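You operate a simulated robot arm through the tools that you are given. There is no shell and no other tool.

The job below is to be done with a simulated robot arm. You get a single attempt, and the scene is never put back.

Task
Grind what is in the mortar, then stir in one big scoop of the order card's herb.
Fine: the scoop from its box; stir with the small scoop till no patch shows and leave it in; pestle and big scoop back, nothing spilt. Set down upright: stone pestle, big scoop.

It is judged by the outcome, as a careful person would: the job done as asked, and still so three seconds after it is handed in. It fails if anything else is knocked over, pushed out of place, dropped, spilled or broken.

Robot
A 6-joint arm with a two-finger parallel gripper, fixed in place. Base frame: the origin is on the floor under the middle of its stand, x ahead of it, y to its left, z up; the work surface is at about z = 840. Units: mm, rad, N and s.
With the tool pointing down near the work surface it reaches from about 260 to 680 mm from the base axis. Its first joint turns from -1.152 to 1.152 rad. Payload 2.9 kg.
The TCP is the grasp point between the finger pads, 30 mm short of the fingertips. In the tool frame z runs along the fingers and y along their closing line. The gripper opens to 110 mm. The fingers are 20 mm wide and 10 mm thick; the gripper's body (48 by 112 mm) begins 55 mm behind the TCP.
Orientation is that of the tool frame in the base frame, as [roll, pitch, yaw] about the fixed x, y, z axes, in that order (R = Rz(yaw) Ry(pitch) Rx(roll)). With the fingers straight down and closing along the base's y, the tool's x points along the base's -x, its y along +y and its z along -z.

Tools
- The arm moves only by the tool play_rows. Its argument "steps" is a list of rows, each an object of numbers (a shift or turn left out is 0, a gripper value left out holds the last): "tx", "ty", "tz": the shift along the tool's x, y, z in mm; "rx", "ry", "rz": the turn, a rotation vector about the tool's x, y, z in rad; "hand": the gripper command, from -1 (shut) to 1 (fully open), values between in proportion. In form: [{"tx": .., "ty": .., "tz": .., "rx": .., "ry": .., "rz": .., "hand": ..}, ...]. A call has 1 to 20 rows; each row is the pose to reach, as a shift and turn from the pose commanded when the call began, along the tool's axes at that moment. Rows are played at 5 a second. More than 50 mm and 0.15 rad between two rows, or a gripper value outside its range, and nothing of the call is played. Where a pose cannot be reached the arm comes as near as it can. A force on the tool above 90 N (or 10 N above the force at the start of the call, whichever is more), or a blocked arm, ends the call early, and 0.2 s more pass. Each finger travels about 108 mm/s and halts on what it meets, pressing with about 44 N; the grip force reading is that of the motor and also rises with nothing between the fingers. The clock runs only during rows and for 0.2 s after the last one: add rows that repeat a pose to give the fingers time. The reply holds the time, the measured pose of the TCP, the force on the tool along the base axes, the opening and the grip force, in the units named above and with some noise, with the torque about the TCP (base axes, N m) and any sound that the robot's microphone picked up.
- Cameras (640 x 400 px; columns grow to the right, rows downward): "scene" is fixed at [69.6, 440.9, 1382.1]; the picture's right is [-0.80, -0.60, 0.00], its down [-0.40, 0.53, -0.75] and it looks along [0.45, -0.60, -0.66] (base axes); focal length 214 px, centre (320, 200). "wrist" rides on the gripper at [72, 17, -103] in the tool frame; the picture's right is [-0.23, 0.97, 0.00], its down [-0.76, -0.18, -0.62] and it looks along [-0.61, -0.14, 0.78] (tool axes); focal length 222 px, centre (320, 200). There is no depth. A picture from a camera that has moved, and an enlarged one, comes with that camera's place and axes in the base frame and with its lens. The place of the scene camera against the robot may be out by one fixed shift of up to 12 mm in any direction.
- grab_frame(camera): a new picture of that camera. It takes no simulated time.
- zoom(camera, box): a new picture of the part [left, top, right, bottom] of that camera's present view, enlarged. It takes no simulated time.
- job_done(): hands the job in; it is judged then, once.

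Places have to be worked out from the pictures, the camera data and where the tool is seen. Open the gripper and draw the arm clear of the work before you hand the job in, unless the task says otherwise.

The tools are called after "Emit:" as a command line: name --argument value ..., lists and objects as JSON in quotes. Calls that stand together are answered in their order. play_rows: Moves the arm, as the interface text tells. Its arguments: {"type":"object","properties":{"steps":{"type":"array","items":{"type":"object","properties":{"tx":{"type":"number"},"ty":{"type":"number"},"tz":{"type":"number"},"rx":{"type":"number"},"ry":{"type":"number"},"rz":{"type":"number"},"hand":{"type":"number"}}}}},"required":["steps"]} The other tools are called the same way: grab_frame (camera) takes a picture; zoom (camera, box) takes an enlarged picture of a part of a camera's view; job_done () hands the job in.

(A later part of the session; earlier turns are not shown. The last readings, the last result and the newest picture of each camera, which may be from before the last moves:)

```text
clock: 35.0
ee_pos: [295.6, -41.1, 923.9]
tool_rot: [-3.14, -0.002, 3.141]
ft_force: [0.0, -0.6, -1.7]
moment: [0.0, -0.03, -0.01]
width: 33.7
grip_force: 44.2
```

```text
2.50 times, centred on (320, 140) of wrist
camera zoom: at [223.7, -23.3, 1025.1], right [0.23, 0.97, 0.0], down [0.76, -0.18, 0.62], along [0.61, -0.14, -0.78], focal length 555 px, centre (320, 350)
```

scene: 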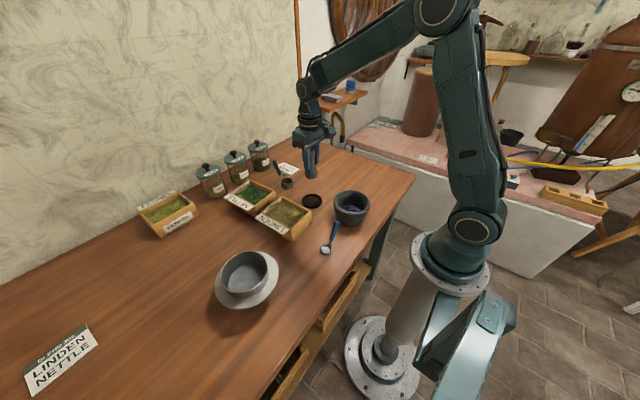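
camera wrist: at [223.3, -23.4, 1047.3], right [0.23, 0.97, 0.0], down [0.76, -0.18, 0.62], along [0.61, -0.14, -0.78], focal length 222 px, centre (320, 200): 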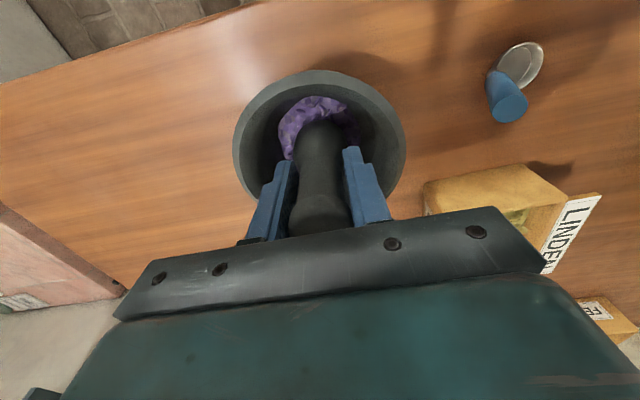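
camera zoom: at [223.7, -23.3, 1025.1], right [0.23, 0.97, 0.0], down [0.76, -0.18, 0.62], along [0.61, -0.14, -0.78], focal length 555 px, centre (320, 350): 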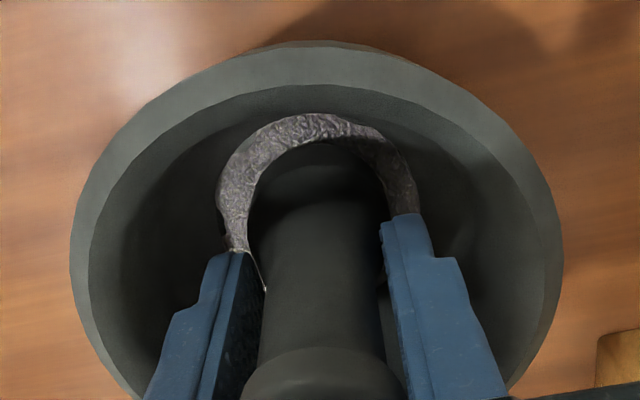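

It now looks like an even grey powder. I'll raise the pestle straight up to inspect the whole mortar.

Emit:
play_rows --steps '[{"tz": -5}, {"tz": -20}, {"tz": -50}, {"tz": -85}, {"tz": -103}, {"tz": -103}]'

Emit:
zoom --camera "wrist" --box '[230, 40, 410, 180]'

Emit:
zoom --camera "scene" --box '[310, 160, 390, 240]'

```text
clock: 36.4
ee_pos: [296.0, -39.6, 1027.4]
tool_rot: [-3.141, 0.0, 3.14]
ft_force: [0.3, 0.0, -2.3]
moment: [0.01, 0.03, -0.02]
width: 33.5
grip_force: 43.7
```

```text
2.86 times, centred on (320, 110) of wrist
camera zoom: at [223.7, -23.9, 1129.4], right [0.23, 0.97, 0.0], down [0.76, -0.18, 0.62], along [0.61, -0.14, -0.78], focal length 635 px, centre (320, 457)
```

zoom: 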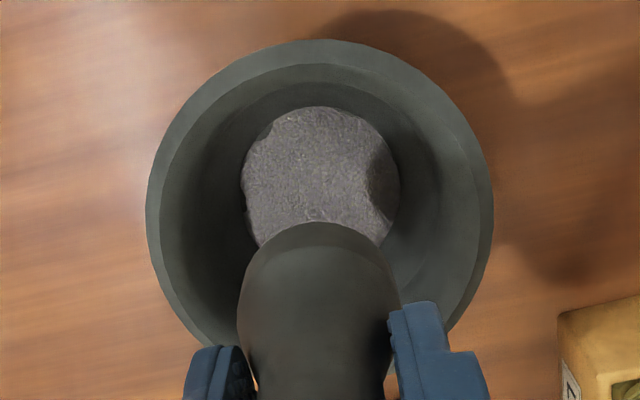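

```text
5.00 times, centred on (350, 200) of scene
camera zoom: at [69.6, 440.9, 1382.1], right [-0.8, -0.6, 0.0], down [-0.4, 0.53, -0.75], along [0.45, -0.6, -0.66], focal length 1072 px, centre (170, 200)
```

zoom: 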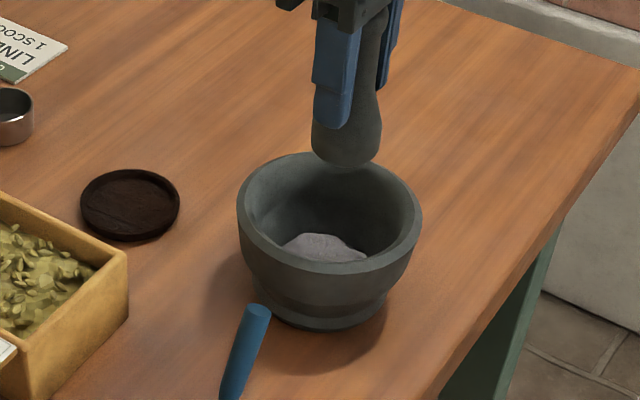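

The whole pile is fine, uniform grey powder and the mortar is where it was. I'll carry the pestle back above its dish at (450,-24).

Emit:
play_rows --steps '[{"tx": -30, "ty": 3}, {"tx": -70, "ty": 7}, {"tx": -110, "ty": 11}, {"tx": -145, "ty": 15}, {"tx": -155, "ty": 16}, {"tx": -155, "ty": 16}, {"tx": -155, "ty": 16, "tz": 30}, {"tx": -155, "ty": 16, "tz": 60}, {"tx": -155, "ty": 16, "tz": 85}, {"tx": -155, "ty": 16, "tz": 98}, {"tx": -155, "ty": 16, "tz": 98}]'

Emit:
zoom --camera "wrist" --box '[220, 60, 420, 240]'

Emit:
zoom --camera "scene" --box '[280, 150, 350, 220]'

```text
clock: 38.8
ee_pos: [450.5, -24.5, 928.7]
tool_rot: [-3.141, -0.001, 3.141]
ft_force: [-0.3, 0.1, -2.5]
moment: [0.02, -0.02, 0.01]
width: 33.2
grip_force: 43.9
```

```text
2.22 times, centred on (320, 150) of wrist
camera zoom: at [379.1, -8.2, 1030.3], right [0.23, 0.97, 0.0], down [0.76, -0.18, 0.62], along [0.61, -0.14, -0.78], focal length 494 px, centre (320, 311)
```

zoom: 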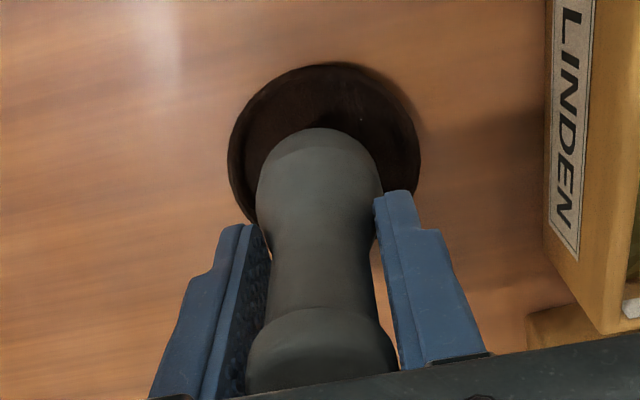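

```text
5.71 times, centred on (315, 185) of scene
camera zoom: at [69.6, 440.9, 1382.1], right [-0.8, -0.6, 0.0], down [-0.4, 0.53, -0.75], along [0.45, -0.6, -0.66], focal length 1226 px, centre (349, 286)
```

zoom: 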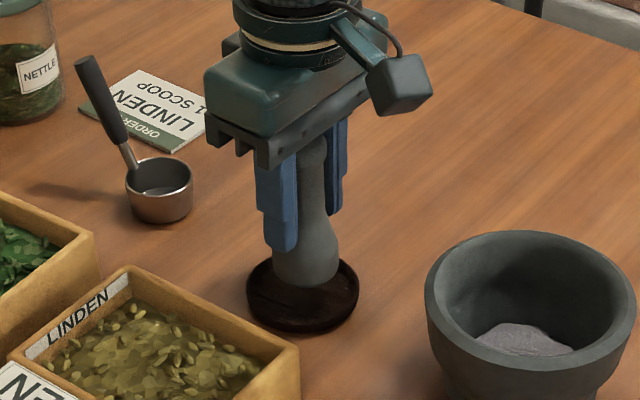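

The pestle is over the dish. I'll lower it to just above the dish floor, then creep down.

Emit:
play_rows --steps '[{"tz": 5}, {"tz": 10}, {"tz": 13}, {"tz": 14}, {"tz": 14}]'

```text
clock: 40.0
ee_pos: [449.7, -25.1, 914.2]
tool_rot: [3.141, 0.001, -3.141]
ft_force: [-0.3, -0.9, -2.4]
moment: [-0.04, 0.03, -0.03]
width: 32.9
grip_force: 44.2
```

No contact yet at z≈914.9; creeping down in 0.5 mm steps.

Emit:
play_rows --steps '[{"tz": 0.5}, {"tz": 1}, {"tz": 1.5}, {"tz": 1.5}]'

```text
clock: 41.0
ee_pos: [449.6, -25.7, 913.6]
tool_rot: [3.141, 0.0, -3.142]
ft_force: [0.3, 0.6, -2.5]
moment: [0.0, 0.02, -0.01]
width: 33.3
grip_force: 44.1
```

Still hanging free at ~913.4. I'll continue down another 1.5 mm.

Emit:
play_rows --steps '[{"tz": 0.5}, {"tz": 1}, {"tz": 1.5}, {"tz": 1.5}]'

```text
clock: 42.0
ee_pos: [450.2, -24.0, 912.9]
tool_rot: [-3.141, 0.001, 3.141]
ft_force: [-0.3, 0.0, 0.3]
moment: [-0.01, -0.01, 0.01]
width: 33.1
grip_force: 43.9
```

The weight is now carried by the dish (force about 0). Releasing gently and then rising.

Emit:
play_rows --steps '[{"hand": -0.35}, {"hand": -0.3}, {"hand": -0.15}, {"hand": 0.1}, {"hand": 0.3}, {"hand": 0.3}]'

Emit:
zoom --camera "wrist" --box '[220, 60, 420, 240]'

Emit:
zoom --camera "scene" --box '[280, 150, 350, 220]'

```text
clock: 43.4
ee_pos: [451.0, -24.2, 912.2]
tool_rot: [-3.141, 0.001, 3.141]
ft_force: [-0.6, -0.2, -0.2]
moment: [0.03, 0.0, 0.02]
width: 71.6
grip_force: 0.0
```

```text
2.22 times, centred on (320, 150) of wrist
camera zoom: at [378.6, -7.3, 1014.0], right [0.23, 0.97, 0.0], down [0.76, -0.18, 0.62], along [0.61, -0.14, -0.78], focal length 494 px, centre (320, 311)
```

zoom: 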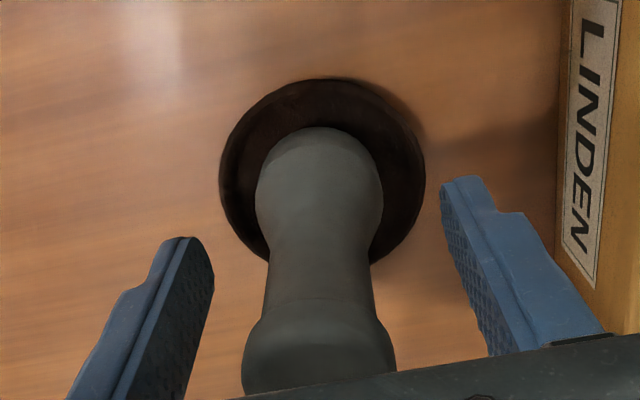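

```text
5.71 times, centred on (315, 185) of scene
camera zoom: at [69.6, 440.9, 1382.1], right [-0.8, -0.6, 0.0], down [-0.4, 0.53, -0.75], along [0.45, -0.6, -0.66], focal length 1226 px, centre (349, 286)
```

zoom: 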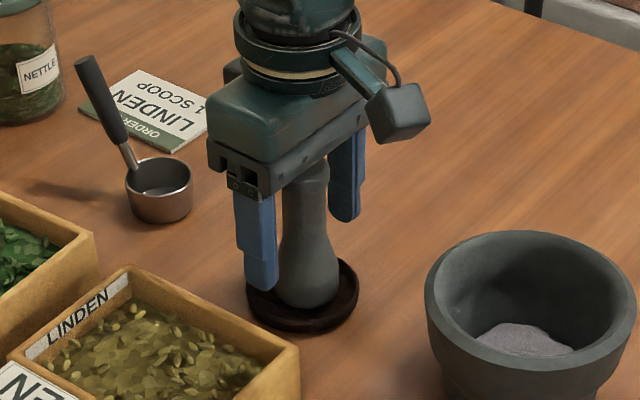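

The pestle stands upright in its dish. I'll rise clear of it, then go and look at the big scoop.

Emit:
play_rows --steps '[{"tz": -20}, {"tz": -55}, {"tz": -100}, {"tz": -140}, {"tz": -148}, {"tx": -35, "ty": -5, "tz": -148}, {"tx": -60, "ty": -12, "tz": -148}, {"tx": -60, "ty": -12, "tz": -148}]'

Emit:
grab_frame --camera "wrist"

Emit:
zoom --camera "wrist" --box '[250, 60, 410, 220]'

Emit:
zoom --camera "scene" --box '[255, 145, 335, 215]'

```text
clock: 45.2
ee_pos: [510.1, -36.8, 1060.5]
tool_rot: [-3.141, 0.001, 3.14]
ft_force: [0.2, 0.3, 0.0]
moment: [0.0, 0.0, -0.01]
width: 71.5
grip_force: 0.1
```

```text
taken
camera wrist: at [438.6, -19.7, 1161.4], right [0.23, 0.97, 0.0], down [0.76, -0.18, 0.62], along [0.61, -0.14, -0.78], focal length 222 px, centre (320, 200)
```

wrist: 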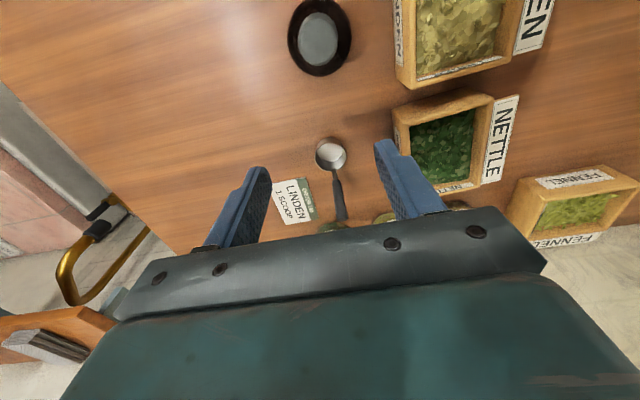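

```text
2.50 times, centred on (330, 140) of wrist
camera zoom: at [438.6, -19.7, 1161.4], right [0.23, 0.97, 0.0], down [0.76, -0.18, 0.62], along [0.61, -0.14, -0.78], focal length 555 px, centre (295, 350)
```

zoom: 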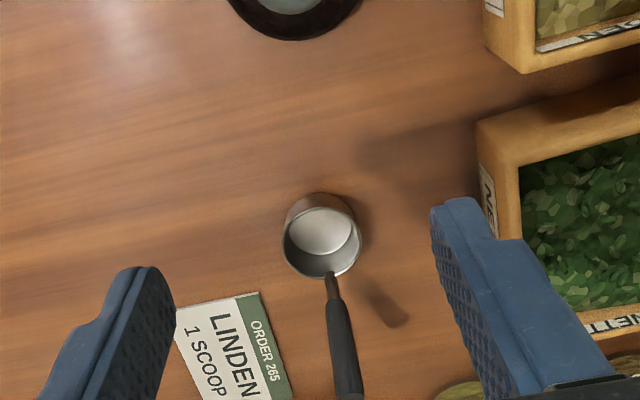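

```text
5.71 times, centred on (295, 180) of scene
camera zoom: at [69.6, 440.9, 1382.1], right [-0.8, -0.6, 0.0], down [-0.4, 0.53, -0.75], along [0.45, -0.6, -0.66], focal length 1226 px, centre (463, 314)
```

zoom: 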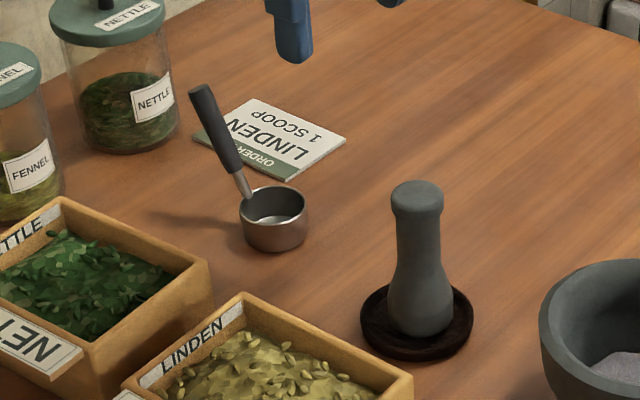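

The big scoop bowl sits around (594,-40) with rim near z 868, but the handle end is hidden by the gripper. I'll move 55 mm further out and look again.

Emit:
play_rows --steps '[{"tx": -30, "ty": 0, "tz": -10}, {"tx": -60, "ty": 0, "tz": -20}, {"tx": -60, "ty": 0, "tz": -20}]'

Emit:
grab_frame --camera "wrist"

Emit:
zoom --camera "wrist" --box '[270, 60, 400, 220]'

```text
clock: 46.0
ee_pos: [570.3, -34.7, 1079.5]
tool_rot: [3.141, 0.001, 3.141]
ft_force: [0.3, -0.1, 0.5]
moment: [-0.01, 0.0, 0.02]
width: 71.5
grip_force: 0.0
```

```text
taken
camera wrist: at [498.8, -19.2, 1181.5], right [0.23, 0.97, 0.0], down [0.76, -0.18, 0.62], along [0.61, -0.14, -0.78], focal length 222 px, centre (320, 200)
```

wrist: 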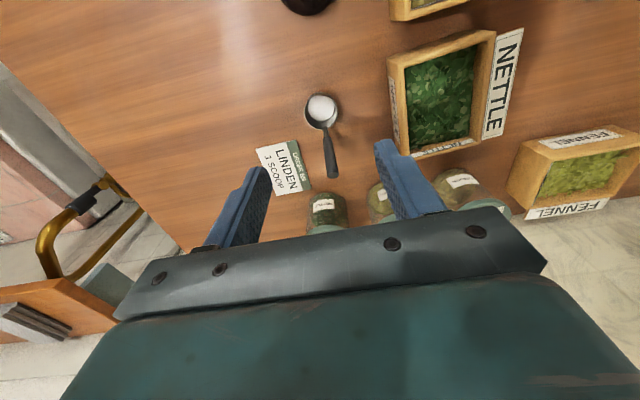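

```text
2.50 times, centred on (335, 140) of wrist
camera zoom: at [498.8, -19.2, 1181.5], right [0.23, 0.97, 0.0], down [0.76, -0.18, 0.62], along [0.61, -0.14, -0.78], focal length 555 px, centre (282, 350)
```

zoom: 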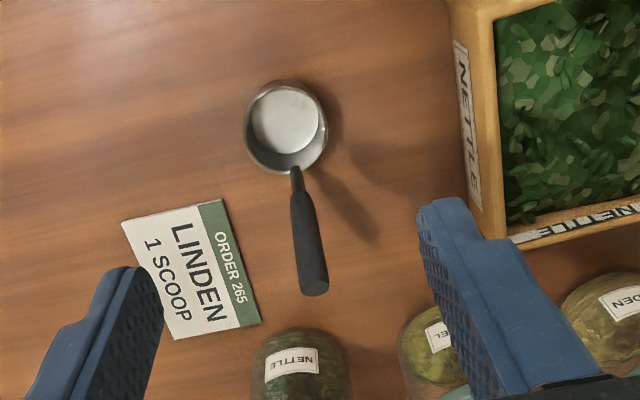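

From the combined views, the big scoop handle rises at about 66° from the bowl (593.5,-38.6, rim 868) to its end at (650,-37.5,942). Before taking it, I'll check with an empty hand that a tipping pose beside the mortar is reachable, moving there high up.

Emit:
play_rows --steps '[{"tx": 45, "ty": -5, "tz": -5}, {"tx": 90, "ty": -10, "tz": -10}, {"tx": 135, "ty": -20, "tz": -15}, {"tx": 180, "ty": -28, "tz": -20}, {"tx": 225, "ty": -35, "tz": -20}, {"tx": 265, "ty": -40, "tz": -20}, {"tx": 275, "ty": -40, "tz": -20}, {"tx": 275, "ty": -40, "tz": -20}]'

Emit:
play_rows --steps '[{"rz": -0.14}, {"rz": -0.28}, {"rz": -0.42}, {"rz": -0.56}, {"rz": -0.7}, {"rz": -0.84}, {"rz": -0.98}, {"rz": -1.12}, {"rz": -1.26}, {"rz": -1.4}, {"rz": -1.5}, {"rz": -1.571}, {"rz": -1.571}]'

```text
clock: 47.8
ee_pos: [293.7, -75.9, 1099.0]
tool_rot: [-3.141, -0.001, 3.141]
ft_force: [0.8, 0.8, -0.2]
moment: [0.03, -0.02, -0.03]
width: 71.4
grip_force: 0.0
```

```text
clock: 50.6
ee_pos: [295.3, -75.4, 1100.1]
tool_rot: [3.141, 0.001, -1.569]
ft_force: [-0.4, 0.3, -0.2]
moment: [0.0, 0.01, -0.01]
width: 71.5
grip_force: 0.1
```

The yaw reached its pose. Now testing the tilt (tool turning toward +y) in the air at z 1100.

Emit:
play_rows --steps '[{"ry": -0.14}, {"ry": -0.28}, {"ry": -0.42}, {"ry": -0.56}, {"ry": -0.7}, {"ry": -0.84}, {"ry": -0.98}, {"ry": -1.12}, {"ry": -1.26}, {"ry": -1.4}, {"ry": -1.54}, {"ry": -1.68}, {"ry": -1.68}]'

Emit:
grab_frame --camera "scene"

```text
clock: 53.4
ee_pos: [206.4, -9.4, 1020.2]
tool_rot: [-0.006, 1.461, 1.565]
ft_force: [0.1, 0.5, 0.7]
moment: [0.01, 0.03, 0.04]
width: 71.2
grip_force: 0.1
out of reach, approached as far as the arm can: row 7, 8, 9, 10, 11, 12, 13
```

```text
taken
```

scene: 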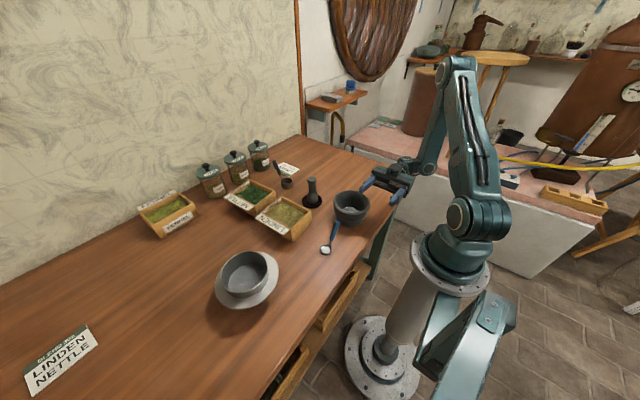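

The sideways tilt ran out of reach (the arm slid off position). I'll turn back to tool-down and see where it stands.

Emit:
play_rows --steps '[{"ry": 0.14}, {"ry": 0.28}, {"ry": 0.42}, {"ry": 0.56}, {"ry": 0.7}, {"ry": 0.84}, {"ry": 0.98}, {"ry": 1.12}, {"ry": 1.26}, {"ry": 1.4}, {"ry": 1.54}, {"ry": 1.68}, {"ry": 1.68}]'

```text
clock: 56.2
ee_pos: [205.7, -6.5, 1017.1]
tool_rot: [-3.141, 0.0, -1.57]
ft_force: [0.5, -0.2, 0.4]
moment: [0.0, 0.01, 0.02]
width: 71.4
grip_force: 0.0
```

Commanded pose follows the reached one. I'll move back out and try tipping with the tool pointing diagonally back toward the base (wrist outward right), which keeps clear of the pestle.

Emit:
play_rows --steps '[{"tx": 25, "ty": -30, "tz": -20}, {"tx": 45, "ty": -65, "tz": -45, "rz": -0.1}, {"tx": 65, "ty": -95, "tz": -70, "rz": -0.22}, {"tx": 85, "ty": -124, "tz": -83, "rz": -0.35}, {"tx": 85, "ty": -124, "tz": -83, "rz": -0.49}, {"tx": 85, "ty": -124, "tz": -83, "rz": -0.63}, {"tx": 85, "ty": -124, "tz": -83, "rz": -0.785}, {"tx": 85, "ty": -124, "tz": -83, "rz": -0.785}]'

Emit:
play_rows --steps '[{"ry": -0.14}, {"ry": -0.28}, {"ry": -0.42}, {"ry": -0.56}, {"ry": -0.7}, {"ry": -0.84}, {"ry": -0.98}, {"ry": -1.12}, {"ry": -1.12}]'

Emit:
grab_frame --camera "scene"

```text
refused: row 7 steps farther than a row can; nothing moved
```

```text
clock: 58.2
ee_pos: [206.6, -7.2, 1016.5]
tool_rot: [-3.139, 1.123, -1.567]
ft_force: [-0.5, -0.6, -0.2]
moment: [0.03, 0.0, 0.02]
width: 71.3
grip_force: 0.0
```

```text
taken
```

scene: 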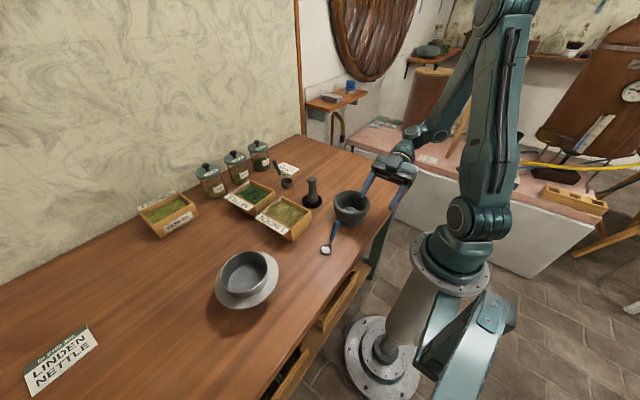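

One row step was slightly too big so only the tilt was played, harmlessly at the same spot. I'll turn back upright first.

Emit:
play_rows --steps '[{"ry": 0.14}, {"ry": 0.28}, {"ry": 0.42}, {"ry": 0.56}, {"ry": 0.7}, {"ry": 0.84}, {"ry": 0.98}, {"ry": 1.12}, {"ry": 1.12}]'

```text
clock: 60.2
ee_pos: [204.9, -6.8, 1016.4]
tool_rot: [-3.14, -0.002, -1.572]
ft_force: [0.3, -0.8, 0.0]
moment: [0.02, -0.02, 0.0]
width: 71.4
grip_force: 0.0
```

Upright again at (205,-7,1016). Moving out to about (330,-92,1100) and yawing 45° more.

Emit:
play_rows --steps '[{"tx": 25, "ty": -30, "tz": -20}, {"tx": 45, "ty": -65, "tz": -45, "rz": -0.1}, {"tx": 65, "ty": -95, "tz": -70, "rz": -0.22}, {"tx": 85, "ty": -124, "tz": -83, "rz": -0.34}, {"tx": 85, "ty": -124, "tz": -83, "rz": -0.47}, {"tx": 85, "ty": -124, "tz": -83, "rz": -0.6}, {"tx": 85, "ty": -124, "tz": -83, "rz": -0.7}, {"tx": 85, "ty": -124, "tz": -83, "rz": -0.785}, {"tx": 85, "ty": -124, "tz": -83, "rz": -0.785}]'

```text
clock: 62.2
ee_pos: [329.3, -90.9, 1098.3]
tool_rot: [-3.141, 0.0, -0.783]
ft_force: [0.0, -0.6, -0.5]
moment: [-0.01, 0.01, -0.01]
width: 71.6
grip_force: 0.1
```

Now the tilt test with the tool's fingers turning back toward the base diagonal.

Emit:
play_rows --steps '[{"ry": -0.14}, {"ry": -0.28}, {"ry": -0.42}, {"ry": -0.56}, {"ry": -0.7}, {"ry": -0.84}, {"ry": -0.98}, {"ry": -1.12}, {"ry": -1.26}, {"ry": -1.4}, {"ry": -1.4}]'

Emit:
grab_frame --camera "scene"

```text
clock: 64.6
ee_pos: [199.8, -29.8, 978.6]
tool_rot: [-3.141, 1.401, -0.784]
ft_force: [0.5, 0.1, 0.5]
moment: [-0.01, -0.02, 0.02]
width: 71.5
grip_force: 0.1
out of reach, approached as far as the arm can: row 4, 5, 6, 7, 8, 9, 10, 11
```

```text
taken
```

scene: 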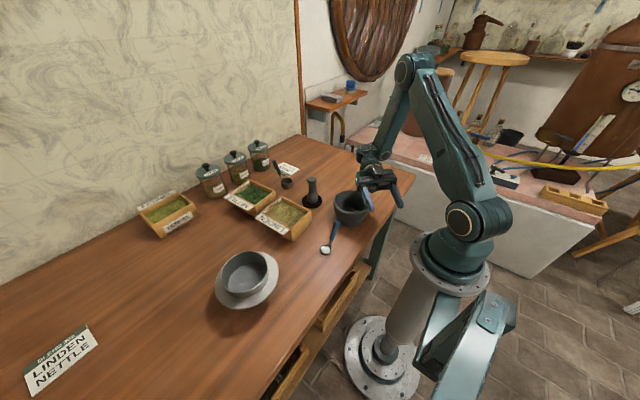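

Tilting inward is limited by the wrist. A better idea: grip the scoop with the tool leaned to one side and pour leaning to the other side, so each lean stays around 50–55°. I'll return to tool-down first.

Emit:
play_rows --steps '[{"ry": 0.14}, {"ry": 0.28}, {"ry": 0.42}, {"ry": 0.56}, {"ry": 0.7}, {"ry": 0.84}, {"ry": 0.98}, {"ry": 1.12}, {"ry": 1.26}, {"ry": 1.4}, {"ry": 1.4}]'

```text
clock: 67.0
ee_pos: [218.6, -32.1, 989.9]
tool_rot: [3.141, -0.001, -0.786]
ft_force: [0.2, 0.1, -0.1]
moment: [0.02, 0.0, 0.02]
width: 71.3
grip_force: 0.1
out of reach, approached as far as the arm can: row 10, 11
```

Back to tool-down. I'll move up and out to about (339,-5,1060) while undoing the yaw.

Emit:
play_rows --steps '[{"tx": 10, "ty": -15, "tz": -35, "rz": 0.05}, {"tx": 30, "ty": -45, "tz": -60, "rz": 0.17}, {"tx": 50, "ty": -75, "tz": -70, "rz": 0.3}, {"tx": 65.8, "ty": -103.9, "tz": -70, "rz": 0.43}, {"tx": 65.8, "ty": -103.9, "tz": -70, "rz": 0.57}, {"tx": 65.8, "ty": -103.9, "tz": -70, "rz": 0.71}, {"tx": 65.8, "ty": -103.9, "tz": -70, "rz": 0.85}, {"tx": 65.8, "ty": -103.9, "tz": -70, "rz": 0.99}, {"tx": 65.8, "ty": -103.9, "tz": -70, "rz": 1.13}, {"tx": 65.8, "ty": -103.9, "tz": -70, "rz": 1.27}, {"tx": 65.8, "ty": -103.9, "tz": -70, "rz": 1.41}, {"tx": 65.8, "ty": -103.9, "tz": -70, "rz": 1.55}, {"tx": 65.8, "ty": -103.9, "tz": -70, "rz": 1.69}, {"tx": 65.8, "ty": -103.9, "tz": -70, "rz": 1.83}, {"tx": 65.8, "ty": -103.9, "tz": -70, "rz": 1.97}, {"tx": 65.8, "ty": -103.9, "tz": -70, "rz": 2.11}, {"tx": 65.8, "ty": -103.9, "tz": -70, "rz": 2.24}, {"tx": 65.8, "ty": -103.9, "tz": -70, "rz": 2.356}, {"tx": 65.8, "ty": -103.9, "tz": -70, "rz": 2.356}]'

```text
clock: 71.0
ee_pos: [337.2, -4.1, 1058.7]
tool_rot: [-3.141, 0.001, 3.14]
ft_force: [0.3, -0.3, -0.2]
moment: [0.0, -0.02, 0.04]
width: 71.7
grip_force: 0.1
```

Default orientation at (338,-4,1059). Now testing the lean with fingers toward -y (wrist to +y) up to about 60°.

Emit:
play_rows --steps '[{"rx": 0.14}, {"rx": 0.28}, {"rx": 0.42}, {"rx": 0.56}, {"rx": 0.7}, {"rx": 0.84}, {"rx": 0.98}, {"rx": 1.1}, {"rx": 1.1}]'

Emit:
grab_frame --camera "scene"

```text
clock: 73.0
ee_pos: [337.8, -4.3, 1060.5]
tool_rot: [-2.041, 0.0, 3.141]
ft_force: [-0.3, 1.0, 0.3]
moment: [-0.05, 0.04, 0.04]
width: 71.5
grip_force: 0.1
```

```text
taken
```

scene: 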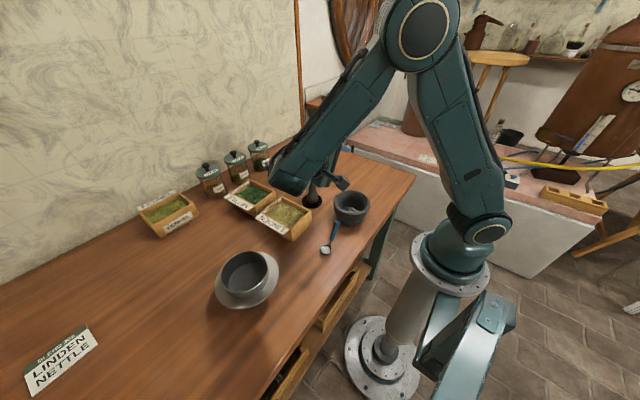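

63° was reached exactly. I'll test further, up to about 95°, still at this height.

Emit:
play_rows --steps '[{"rx": 0.14}, {"rx": 0.28}, {"rx": 0.42}, {"rx": 0.56}, {"rx": 0.56}]'

Emit:
grab_frame --camera "scene"

```text
clock: 74.2
ee_pos: [249.0, -41.9, 995.2]
tool_rot: [-1.48, 0.001, 3.142]
ft_force: [0.3, 0.3, 0.1]
moment: [0.01, -0.02, -0.04]
width: 71.5
grip_force: 0.1
out of reach, approached as far as the arm can: row 1, 2, 3, 4, 5
```

```text
taken
```

scene: 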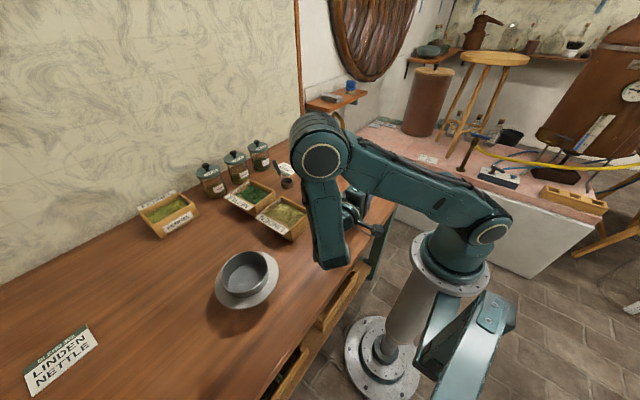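

The arm folded strongly to get near that pose, so about 63° is the practical limit there. I'll reverse the tilt step by step.

Emit:
play_rows --steps '[{"rx": -0.07}, {"rx": -0.14}, {"rx": -0.21}, {"rx": -0.28}, {"rx": -0.35}, {"rx": -0.42}, {"rx": -0.49}, {"rx": -0.56}, {"rx": -0.56}]'

Emit:
grab_frame --camera "scene"

Emit:
grab_frame --camera "wrist"

```text
clock: 76.2
ee_pos: [250.1, -41.9, 997.3]
tool_rot: [-2.043, -0.002, -3.141]
ft_force: [-0.6, 0.8, -0.6]
moment: [-0.02, -0.02, -0.02]
width: 71.4
grip_force: 0.0
```

```text
taken
```

scene: 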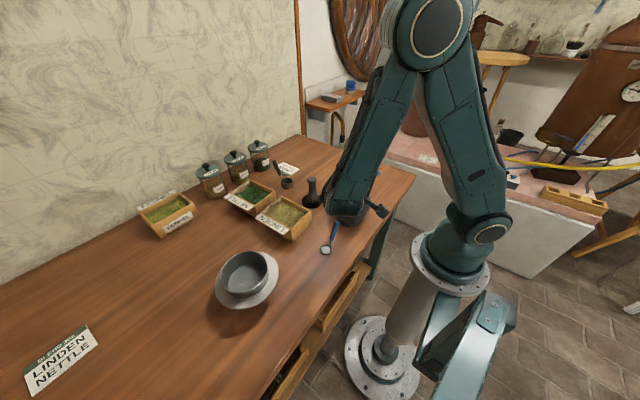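

```text
taken
camera wrist: at [178.2, 57.2, 1027.9], right [0.23, 0.44, -0.87], down [0.76, 0.47, 0.44], along [0.61, -0.76, -0.23], focal length 222 px, centre (320, 200)
```

wrist: 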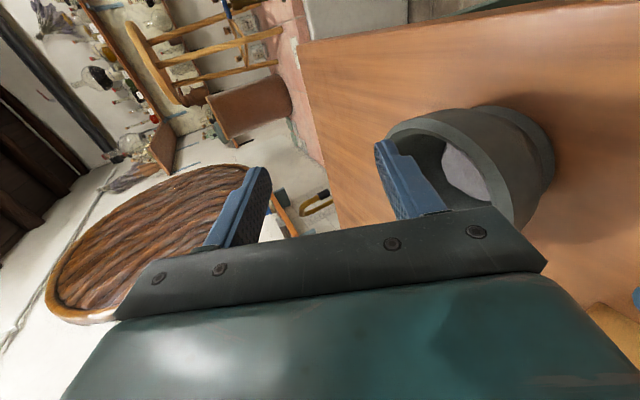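

All objects are still in place. I'll come back to tool-down at about (338,-4,1060).

Emit:
play_rows --steps '[{"tx": -22, "ty": -10, "tz": -16, "rx": 0}, {"tx": -50, "ty": -24, "tz": -38, "rx": -0.1}, {"tx": -75, "ty": -34, "tz": -54, "rx": -0.24}, {"tx": -88, "ty": -38.9, "tz": -62.4, "rx": -0.38}, {"tx": -88, "ty": -38.9, "tz": -62.4, "rx": -0.52}, {"tx": -88, "ty": -38.9, "tz": -62.4, "rx": -0.66}, {"tx": -88, "ty": -38.9, "tz": -62.4, "rx": -0.8}, {"tx": -88, "ty": -38.9, "tz": -62.4, "rx": -0.94}, {"tx": -88, "ty": -38.9, "tz": -62.4, "rx": -1.05}, {"tx": -88, "ty": -38.9, "tz": -62.4, "rx": -1.1}, {"tx": -88, "ty": -38.9, "tz": -62.4, "rx": -1.1}]'

```text
clock: 78.6
ee_pos: [337.8, -3.6, 1062.1]
tool_rot: [3.141, 0.002, -3.141]
ft_force: [-0.8, 0.7, 0.6]
moment: [0.0, 0.0, -0.03]
width: 71.4
grip_force: 0.1
```

Next I'll view the linden box closely from above to measure its rim and herb level.

Emit:
play_rows --steps '[{"tx": -35, "ty": 30, "tz": 0}, {"tx": -70, "ty": 65, "tz": 0}, {"tx": -95, "ty": 95, "tz": 0}, {"tx": -102, "ty": 104, "tz": 0}, {"tx": -102, "ty": 104, "tz": 0}]'

Emit:
grab_frame --camera "wrist"

Emit:
zoom --camera "wrist" --box '[240, 20, 420, 180]'

```text
clock: 79.8
ee_pos: [440.0, 100.4, 1061.2]
tool_rot: [-3.14, -0.001, -3.14]
ft_force: [-0.4, 0.1, -0.6]
moment: [-0.01, -0.01, -0.03]
width: 71.6
grip_force: 0.1
```

```text
taken
camera wrist: at [368.2, 116.8, 1163.2], right [0.23, 0.97, 0.0], down [0.76, -0.18, 0.62], along [0.61, -0.14, -0.78], focal length 222 px, centre (320, 200)
```

wrist: 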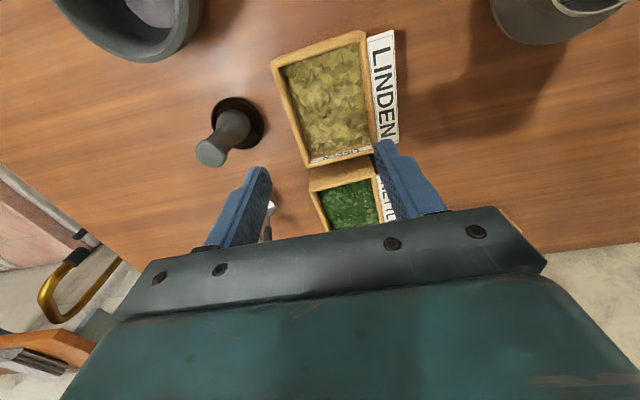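

```text
2.50 times, centred on (330, 100) of wrist
camera zoom: at [368.2, 116.8, 1163.2], right [0.23, 0.97, 0.0], down [0.76, -0.18, 0.62], along [0.61, -0.14, -0.78], focal length 555 px, centre (295, 450)
```

zoom: 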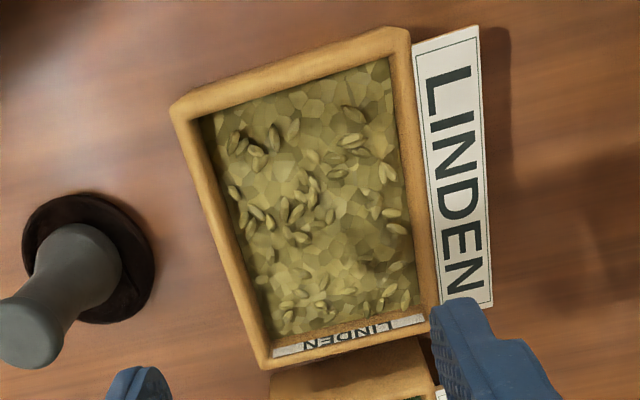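

The rim is at z≈890 and the herb lies about 25 mm below it at the walls. I'll check the herb's mound height from the scene camera.

Emit:
zoom --camera "scene" --box '[250, 185, 320, 245]'

Emit:
zoom --camera "wrist" --box '[265, 30, 385, 170]'

```text
6.67 times, centred on (285, 215) of scene
camera zoom: at [69.6, 440.9, 1382.1], right [-0.8, -0.6, 0.0], down [-0.4, 0.53, -0.75], along [0.45, -0.6, -0.66], focal length 1430 px, centre (553, 100)
```

zoom: 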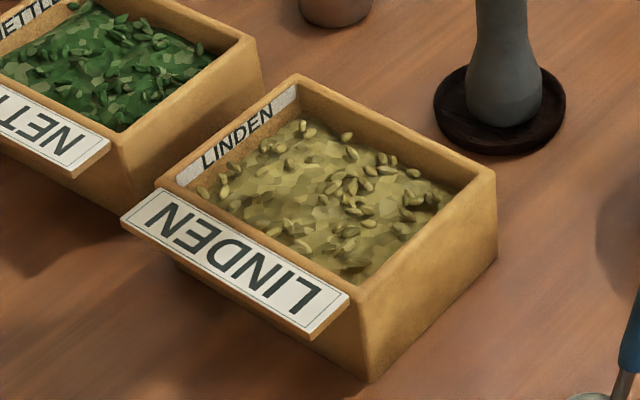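

```text
2.86 times, centred on (325, 100) of wrist
camera zoom: at [368.2, 116.8, 1163.2], right [0.23, 0.97, 0.0], down [0.76, -0.18, 0.62], along [0.61, -0.14, -0.78], focal length 635 px, centre (306, 486)
```

zoom: 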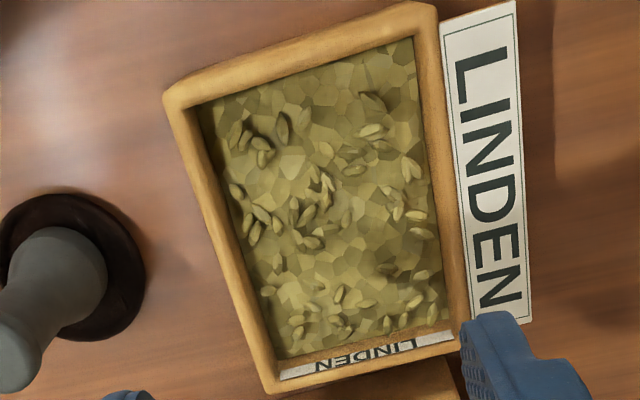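

The herb surface lies near z 866–870 and the box floor is around 847. I now plan to grip the scoop handle with the tool leaning 45° (wrist toward -y) so tipping can go past 100° later. First I'll test this orientation in the air near the scoop.

Emit:
play_rows --steps '[{"tx": -30, "ty": -28, "tz": -10, "rz": 0.13}, {"tx": -60, "ty": -56, "tz": -20, "rz": 0.26}, {"tx": -90, "ty": -84, "tz": -20, "rz": 0.39}, {"tx": -120, "ty": -112, "tz": -20, "rz": 0.52}, {"tx": -150, "ty": -140, "tz": -20, "rz": 0.65}, {"tx": -160, "ty": -150, "tz": -20, "rz": 0.79}, {"tx": -160, "ty": -150, "tz": -20, "rz": 0.93}, {"tx": -160, "ty": -150, "tz": -20, "rz": 1.07}, {"tx": -160, "ty": -150, "tz": -20, "rz": 1.21}, {"tx": -160, "ty": -150, "tz": -20, "rz": 1.35}, {"tx": -160, "ty": -150, "tz": -20, "rz": 1.49}, {"tx": -160, "ty": -150, "tz": -20, "rz": 1.63}, {"tx": -160, "ty": -150, "tz": -20, "rz": 1.77}, {"tx": -160, "ty": -150, "tz": -20, "rz": 1.91}, {"tx": -160, "ty": -150, "tz": -20, "rz": 2.03}, {"tx": -160, "ty": -150, "tz": -20, "rz": 2.129}, {"tx": -160, "ty": -150, "tz": -20, "rz": 2.129}]'

```text
clock: 83.4
ee_pos: [600.2, -48.6, 1082.4]
tool_rot: [3.141, 0.002, 1.012]
ft_force: [0.4, -0.2, 0.3]
moment: [0.01, 0.02, 0.01]
width: 71.3
grip_force: 0.0
```

Spin reached (yaw 58°). Now leaning the tool 45° about base x, testing at this height.

Emit:
play_rows --steps '[{"rx": 0.0689, "ry": 0.1103}, {"rx": 0.1377, "ry": 0.2205}, {"rx": 0.2066, "ry": 0.3308}, {"rx": 0.2754, "ry": 0.4411}, {"rx": 0.3443, "ry": 0.5513}, {"rx": 0.416, "ry": 0.6662}, {"rx": 0.416, "ry": 0.6662}]'

Emit:
grab_frame --camera "scene"

Emit:
grab_frame --camera "wrist"

```text
clock: 85.0
ee_pos: [529.9, -22.6, 1031.2]
tool_rot: [-2.659, -0.644, 0.846]
ft_force: [0.0, -0.8, -0.5]
moment: [0.01, 0.01, -0.06]
width: 71.6
grip_force: 0.1
out of reach, approached as far as the arm can: row 1, 2, 3, 4, 5, 6, 7
```

```text
taken
```

scene: 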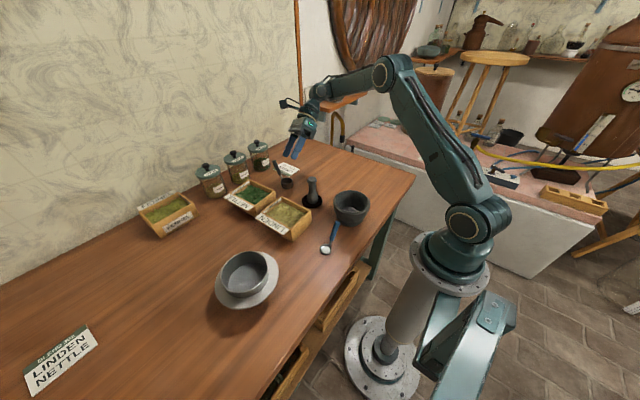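

```text
taken
camera wrist: at [583.0, -59.6, 1140.6], right [0.7, -0.51, -0.5], down [-0.56, -0.83, 0.05], along [-0.44, 0.24, -0.87], focal length 222 px, centre (320, 200)
```

wrist: 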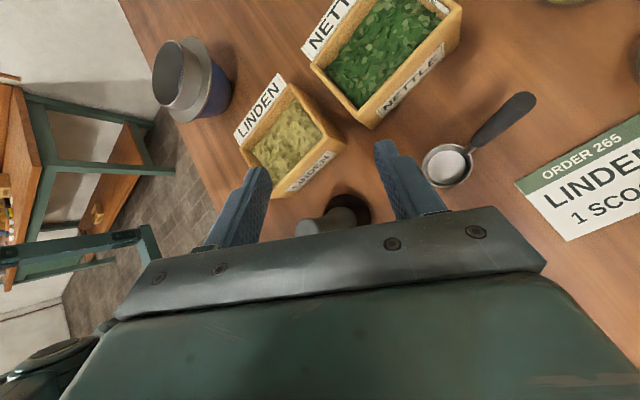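

The lean at that height drifted off position (limit reached), and nothing was touched. A simpler option is a plain vertical grip with the tipping lean done at lower height; I'll undo this orientation first.

Emit:
play_rows --steps '[{"rx": -0.0689, "ry": -0.1103}, {"rx": -0.1377, "ry": -0.2205}, {"rx": -0.2066, "ry": -0.3308}, {"rx": -0.2754, "ry": -0.4411}, {"rx": -0.3443, "ry": -0.5513}, {"rx": -0.416, "ry": -0.6662}, {"rx": -0.416, "ry": -0.6662}]'

```text
clock: 86.6
ee_pos: [530.0, -23.5, 1032.9]
tool_rot: [3.141, 0.0, 1.014]
ft_force: [0.0, -0.5, 1.0]
moment: [0.02, -0.02, -0.02]
width: 71.5
grip_force: 0.1
```

Now un-spinning while moving back toward (338,-4,1062).

Emit:
play_rows --steps '[{"tx": -18, "ty": -36, "tz": -10, "rz": -0.13}, {"tx": -36, "ty": -72, "tz": -20, "rz": -0.27}, {"tx": -54, "ty": -108, "tz": -29, "rz": -0.41}, {"tx": -72, "ty": -144, "tz": -29, "rz": -0.55}, {"tx": -84.9, "ty": -173.3, "tz": -29, "rz": -0.69}, {"tx": -84.9, "ty": -173.3, "tz": -29, "rz": -0.83}, {"tx": -84.9, "ty": -173.3, "tz": -29, "rz": -0.97}, {"tx": -84.9, "ty": -173.3, "tz": -29, "rz": -1.11}, {"tx": -84.9, "ty": -173.3, "tz": -29, "rz": -1.25}, {"tx": -84.9, "ty": -173.3, "tz": -29, "rz": -1.39}, {"tx": -84.9, "ty": -173.3, "tz": -29, "rz": -1.53}, {"tx": -84.9, "ty": -173.3, "tz": -29, "rz": -1.67}, {"tx": -84.9, "ty": -173.3, "tz": -29, "rz": -1.81}, {"tx": -84.9, "ty": -173.3, "tz": -29, "rz": -1.95}, {"tx": -84.9, "ty": -173.3, "tz": -29, "rz": -2.06}, {"tx": -84.9, "ty": -173.3, "tz": -29, "rz": -2.129}, {"tx": -84.9, "ty": -173.3, "tz": -29, "rz": -2.129}]'

```text
clock: 90.2
ee_pos: [338.0, -4.3, 1061.3]
tool_rot: [3.141, 0.0, -3.14]
ft_force: [-0.7, -0.1, -0.9]
moment: [0.01, 0.0, -0.02]
width: 71.6
grip_force: 0.0
```

Default orientation again. I'll narrow the gripper, lean with wrist to +y to 1.0 rad while lowering to z≈985, to check the real pouring pose.

Emit:
play_rows --steps '[{"rx": 0.14, "tz": 10, "hand": -0.7}, {"rx": 0.28, "tz": 20}, {"rx": 0.42, "tz": 30}, {"rx": 0.56, "tz": 40}, {"rx": 0.7, "tz": 50}, {"rx": 0.84, "tz": 60}, {"rx": 0.95, "tz": 70}, {"rx": 1.0, "tz": 76}, {"rx": 1.0, "tz": 76}]'

Emit:
grab_frame --camera "scene"

```text
clock: 92.2
ee_pos: [338.1, -3.2, 985.4]
tool_rot: [-2.139, 0.0, -3.142]
ft_force: [0.6, 0.3, 1.1]
moment: [0.0, 0.0, 0.0]
width: 16.5
grip_force: 0.0
```

```text
taken
```

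scene: 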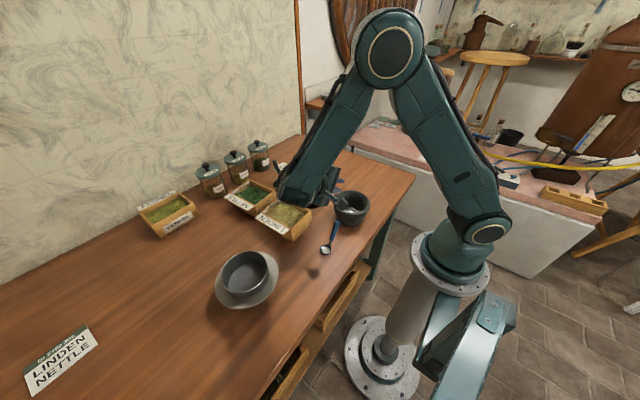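

Reached at 57° with no trouble. Next I'll increase the lean in small increments at this height.

Emit:
play_rows --steps '[{"rx": 0.07}, {"rx": 0.14}, {"rx": 0.21}, {"rx": 0.28}, {"rx": 0.28}]'

Emit:
grab_frame --camera "scene"

```text
clock: 93.4
ee_pos: [338.2, -3.9, 984.7]
tool_rot: [-1.861, 0.001, -3.141]
ft_force: [-0.1, -0.3, -0.4]
moment: [0.02, 0.03, -0.01]
width: 16.4
grip_force: 0.1
```

```text
taken
```

scene: 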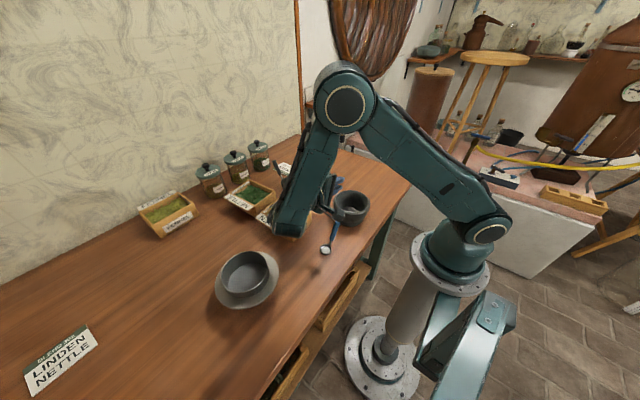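

73° reached as well. Lower height clearly helps, so I'll try on toward 90°.

Emit:
play_rows --steps '[{"rx": 0.06}, {"rx": 0.12}, {"rx": 0.18}, {"rx": 0.24}, {"rx": 0.24}]'

Emit:
grab_frame --camera "scene"

```text
clock: 94.6
ee_pos: [299.6, -23.3, 959.6]
tool_rot: [-1.624, -0.002, -3.14]
ft_force: [-0.4, -0.1, -1.2]
moment: [-0.02, 0.02, 0.0]
width: 16.5
grip_force: 0.1
out of reach, approached as far as the arm can: row 2, 3, 4, 5
```

```text
taken
```

scene: 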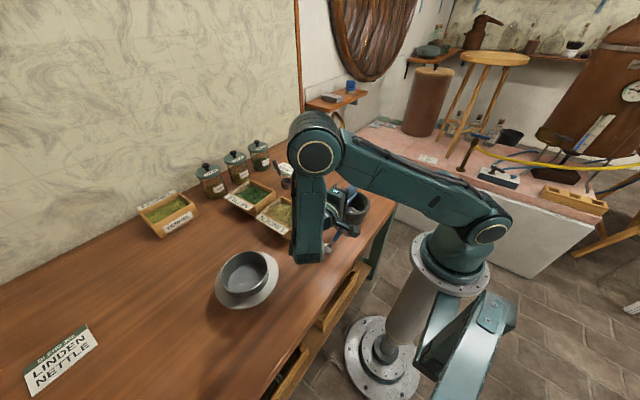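

About 77–80° of lean is reachable at this height, so a modest 25° pre-lean in the grip gives ~105° of tipping in total. I'll back out of this pose, upright and up.

Emit:
play_rows --steps '[{"ty": -15, "tz": -3, "tx": -6, "rx": -0.1}, {"ty": -30, "tz": -7, "tx": -12, "rx": -0.22}, {"ty": -45, "tz": -11, "tx": -18, "rx": -0.35}, {"ty": -60, "tz": -15, "tx": -24, "rx": -0.48}, {"ty": -75, "tz": -18, "tx": -30, "rx": -0.62}, {"ty": -90, "tz": -21, "tx": -35, "rx": -0.76}, {"ty": -98.9, "tz": -24, "tx": -38, "rx": -0.9}, {"ty": -98.9, "tz": -24, "tx": -38, "rx": -1.04}, {"ty": -98.9, "tz": -24, "tx": -38, "rx": -1.18}, {"ty": -98.9, "tz": -24, "tx": -38, "rx": -1.32}, {"ty": -98.9, "tz": -24, "tx": -38, "rx": -1.44}, {"ty": -98.9, "tz": -24, "tx": -38, "rx": -1.52}, {"ty": -98.9, "tz": -24, "tx": -38, "rx": -1.52}]'

Emit:
grab_frame --camera "scene"

```text
clock: 97.4
ee_pos: [338.4, -5.7, 1061.4]
tool_rot: [3.14, 0.001, 3.14]
ft_force: [-0.5, -0.3, -0.4]
moment: [0.02, 0.0, 0.0]
width: 16.6
grip_force: 0.1
```

```text
taken
```

scene: 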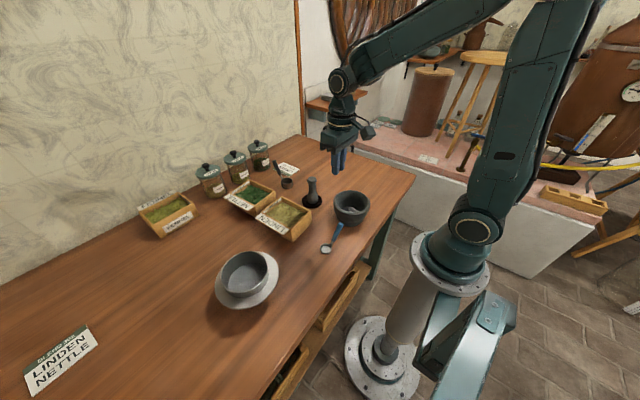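

Clear again. Now I'll set the pick orientation (yaw 43.7° and 25° lean) around (520,-60,1030), above everything.

Emit:
play_rows --steps '[{"tx": -35, "ty": -10, "tz": 0, "rz": -0.1, "hand": 0.1}, {"tx": -70, "ty": -20, "tz": 5, "rz": -0.23}, {"tx": -105, "ty": -32, "tz": 10, "rz": -0.36}, {"tx": -140, "ty": -44, "tz": 20, "rz": -0.49}, {"tx": -170, "ty": -52, "tz": 30, "rz": -0.62}, {"tx": -182, "ty": -55, "tz": 30, "rz": -0.72}, {"tx": -182, "ty": -55, "tz": 30, "rz": -0.7627}, {"tx": -182, "ty": -55, "tz": 30, "rz": -0.7627}]'

```text
clock: 99.2
ee_pos: [519.5, -60.3, 1029.3]
tool_rot: [-3.14, 0.0, -2.377]
ft_force: [1.0, -0.5, -0.9]
moment: [-0.03, 0.02, 0.01]
width: 60.7
grip_force: 0.0
```

Yaw is set. Now the 25° lean.

Emit:
play_rows --steps '[{"rx": -0.0788, "ry": -0.0754}, {"rx": -0.1576, "ry": -0.1509}, {"rx": -0.2364, "ry": -0.2263}, {"rx": -0.3152, "ry": -0.3017}, {"rx": -0.3152, "ry": -0.3017}]'

Emit:
grab_frame --camera "wrist"

Emit:
grab_frame --camera "scene"

```text
clock: 100.4
ee_pos: [520.1, -60.6, 1031.5]
tool_rot: [2.816, 0.296, -2.431]
ft_force: [0.1, 0.3, -0.3]
moment: [0.0, -0.02, 0.03]
width: 60.4
grip_force: 0.1
```

```text
taken
camera wrist: at [456.5, -138.7, 1107.3], right [-0.51, 0.78, 0.36], down [0.67, 0.1, 0.73], along [0.54, 0.62, -0.57], focal length 222 px, centre (320, 200)
```

wrist: 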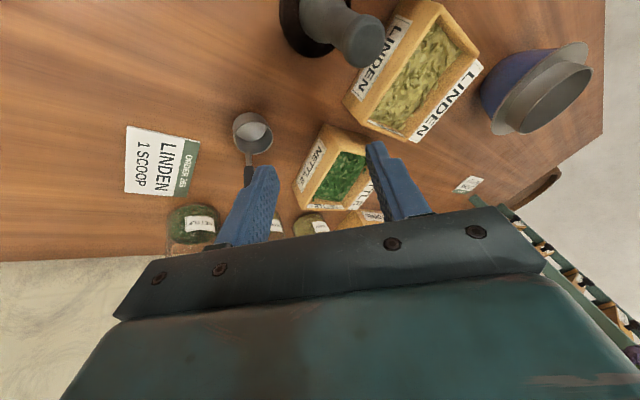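

```text
taken
```

scene: 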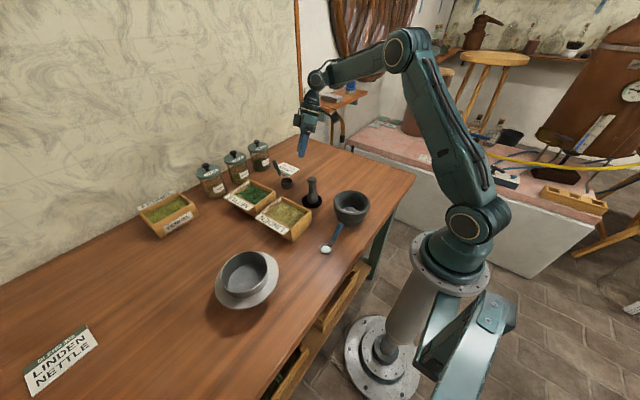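

The orientation is right and held. Now approaching the pre-grasp point, 60 mm back along the tool from mid-handle (637,-38,912).

Emit:
play_rows --steps '[{"tx": -20, "ty": -22.6, "tz": 4.3}, {"tx": -39.8, "ty": -45.2, "tz": 8.7}, {"tx": -48, "ty": -63, "tz": 22}, {"tx": -55, "ty": -79.9, "tz": 35}, {"tx": -63.3, "ty": -103, "tz": 57.4}, {"tx": -63.3, "ty": -103, "tz": 57.4}]'

Emit:
grab_frame --camera "wrist"

Emit:
zoom --camera "scene" --box '[255, 130, 335, 200]'

```text
clock: 101.8
ee_pos: [594.9, -64.8, 963.4]
tool_rot: [2.816, 0.294, -2.428]
ft_force: [0.1, 0.8, -1.0]
moment: [-0.01, 0.01, -0.01]
width: 60.5
grip_force: 0.0
out of reach, approached as far as the arm can: row 2, 3, 4, 5, 6
```

```text
taken
camera wrist: at [531.4, -143.7, 1040.3], right [-0.51, 0.78, 0.37], down [0.67, 0.1, 0.73], along [0.54, 0.62, -0.58], focal length 222 px, centre (320, 200)
```

wrist: 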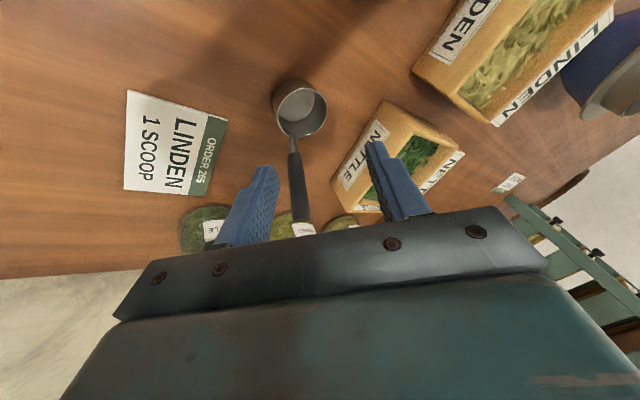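

```text
5.71 times, centred on (295, 165) of scene
camera zoom: at [69.6, 440.9, 1382.1], right [-0.8, -0.6, 0.0], down [-0.4, 0.53, -0.75], along [0.45, -0.6, -0.66], focal length 1226 px, centre (463, 400)
```

zoom: 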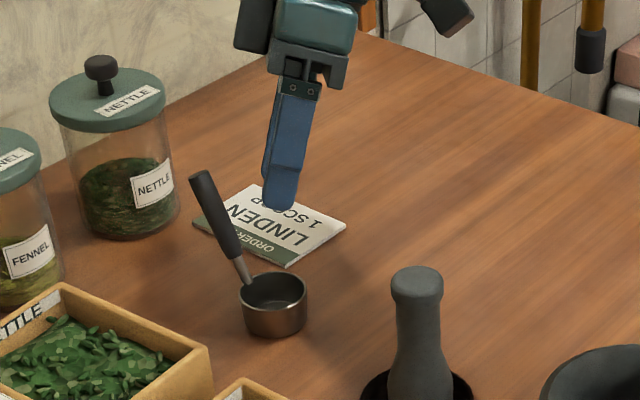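

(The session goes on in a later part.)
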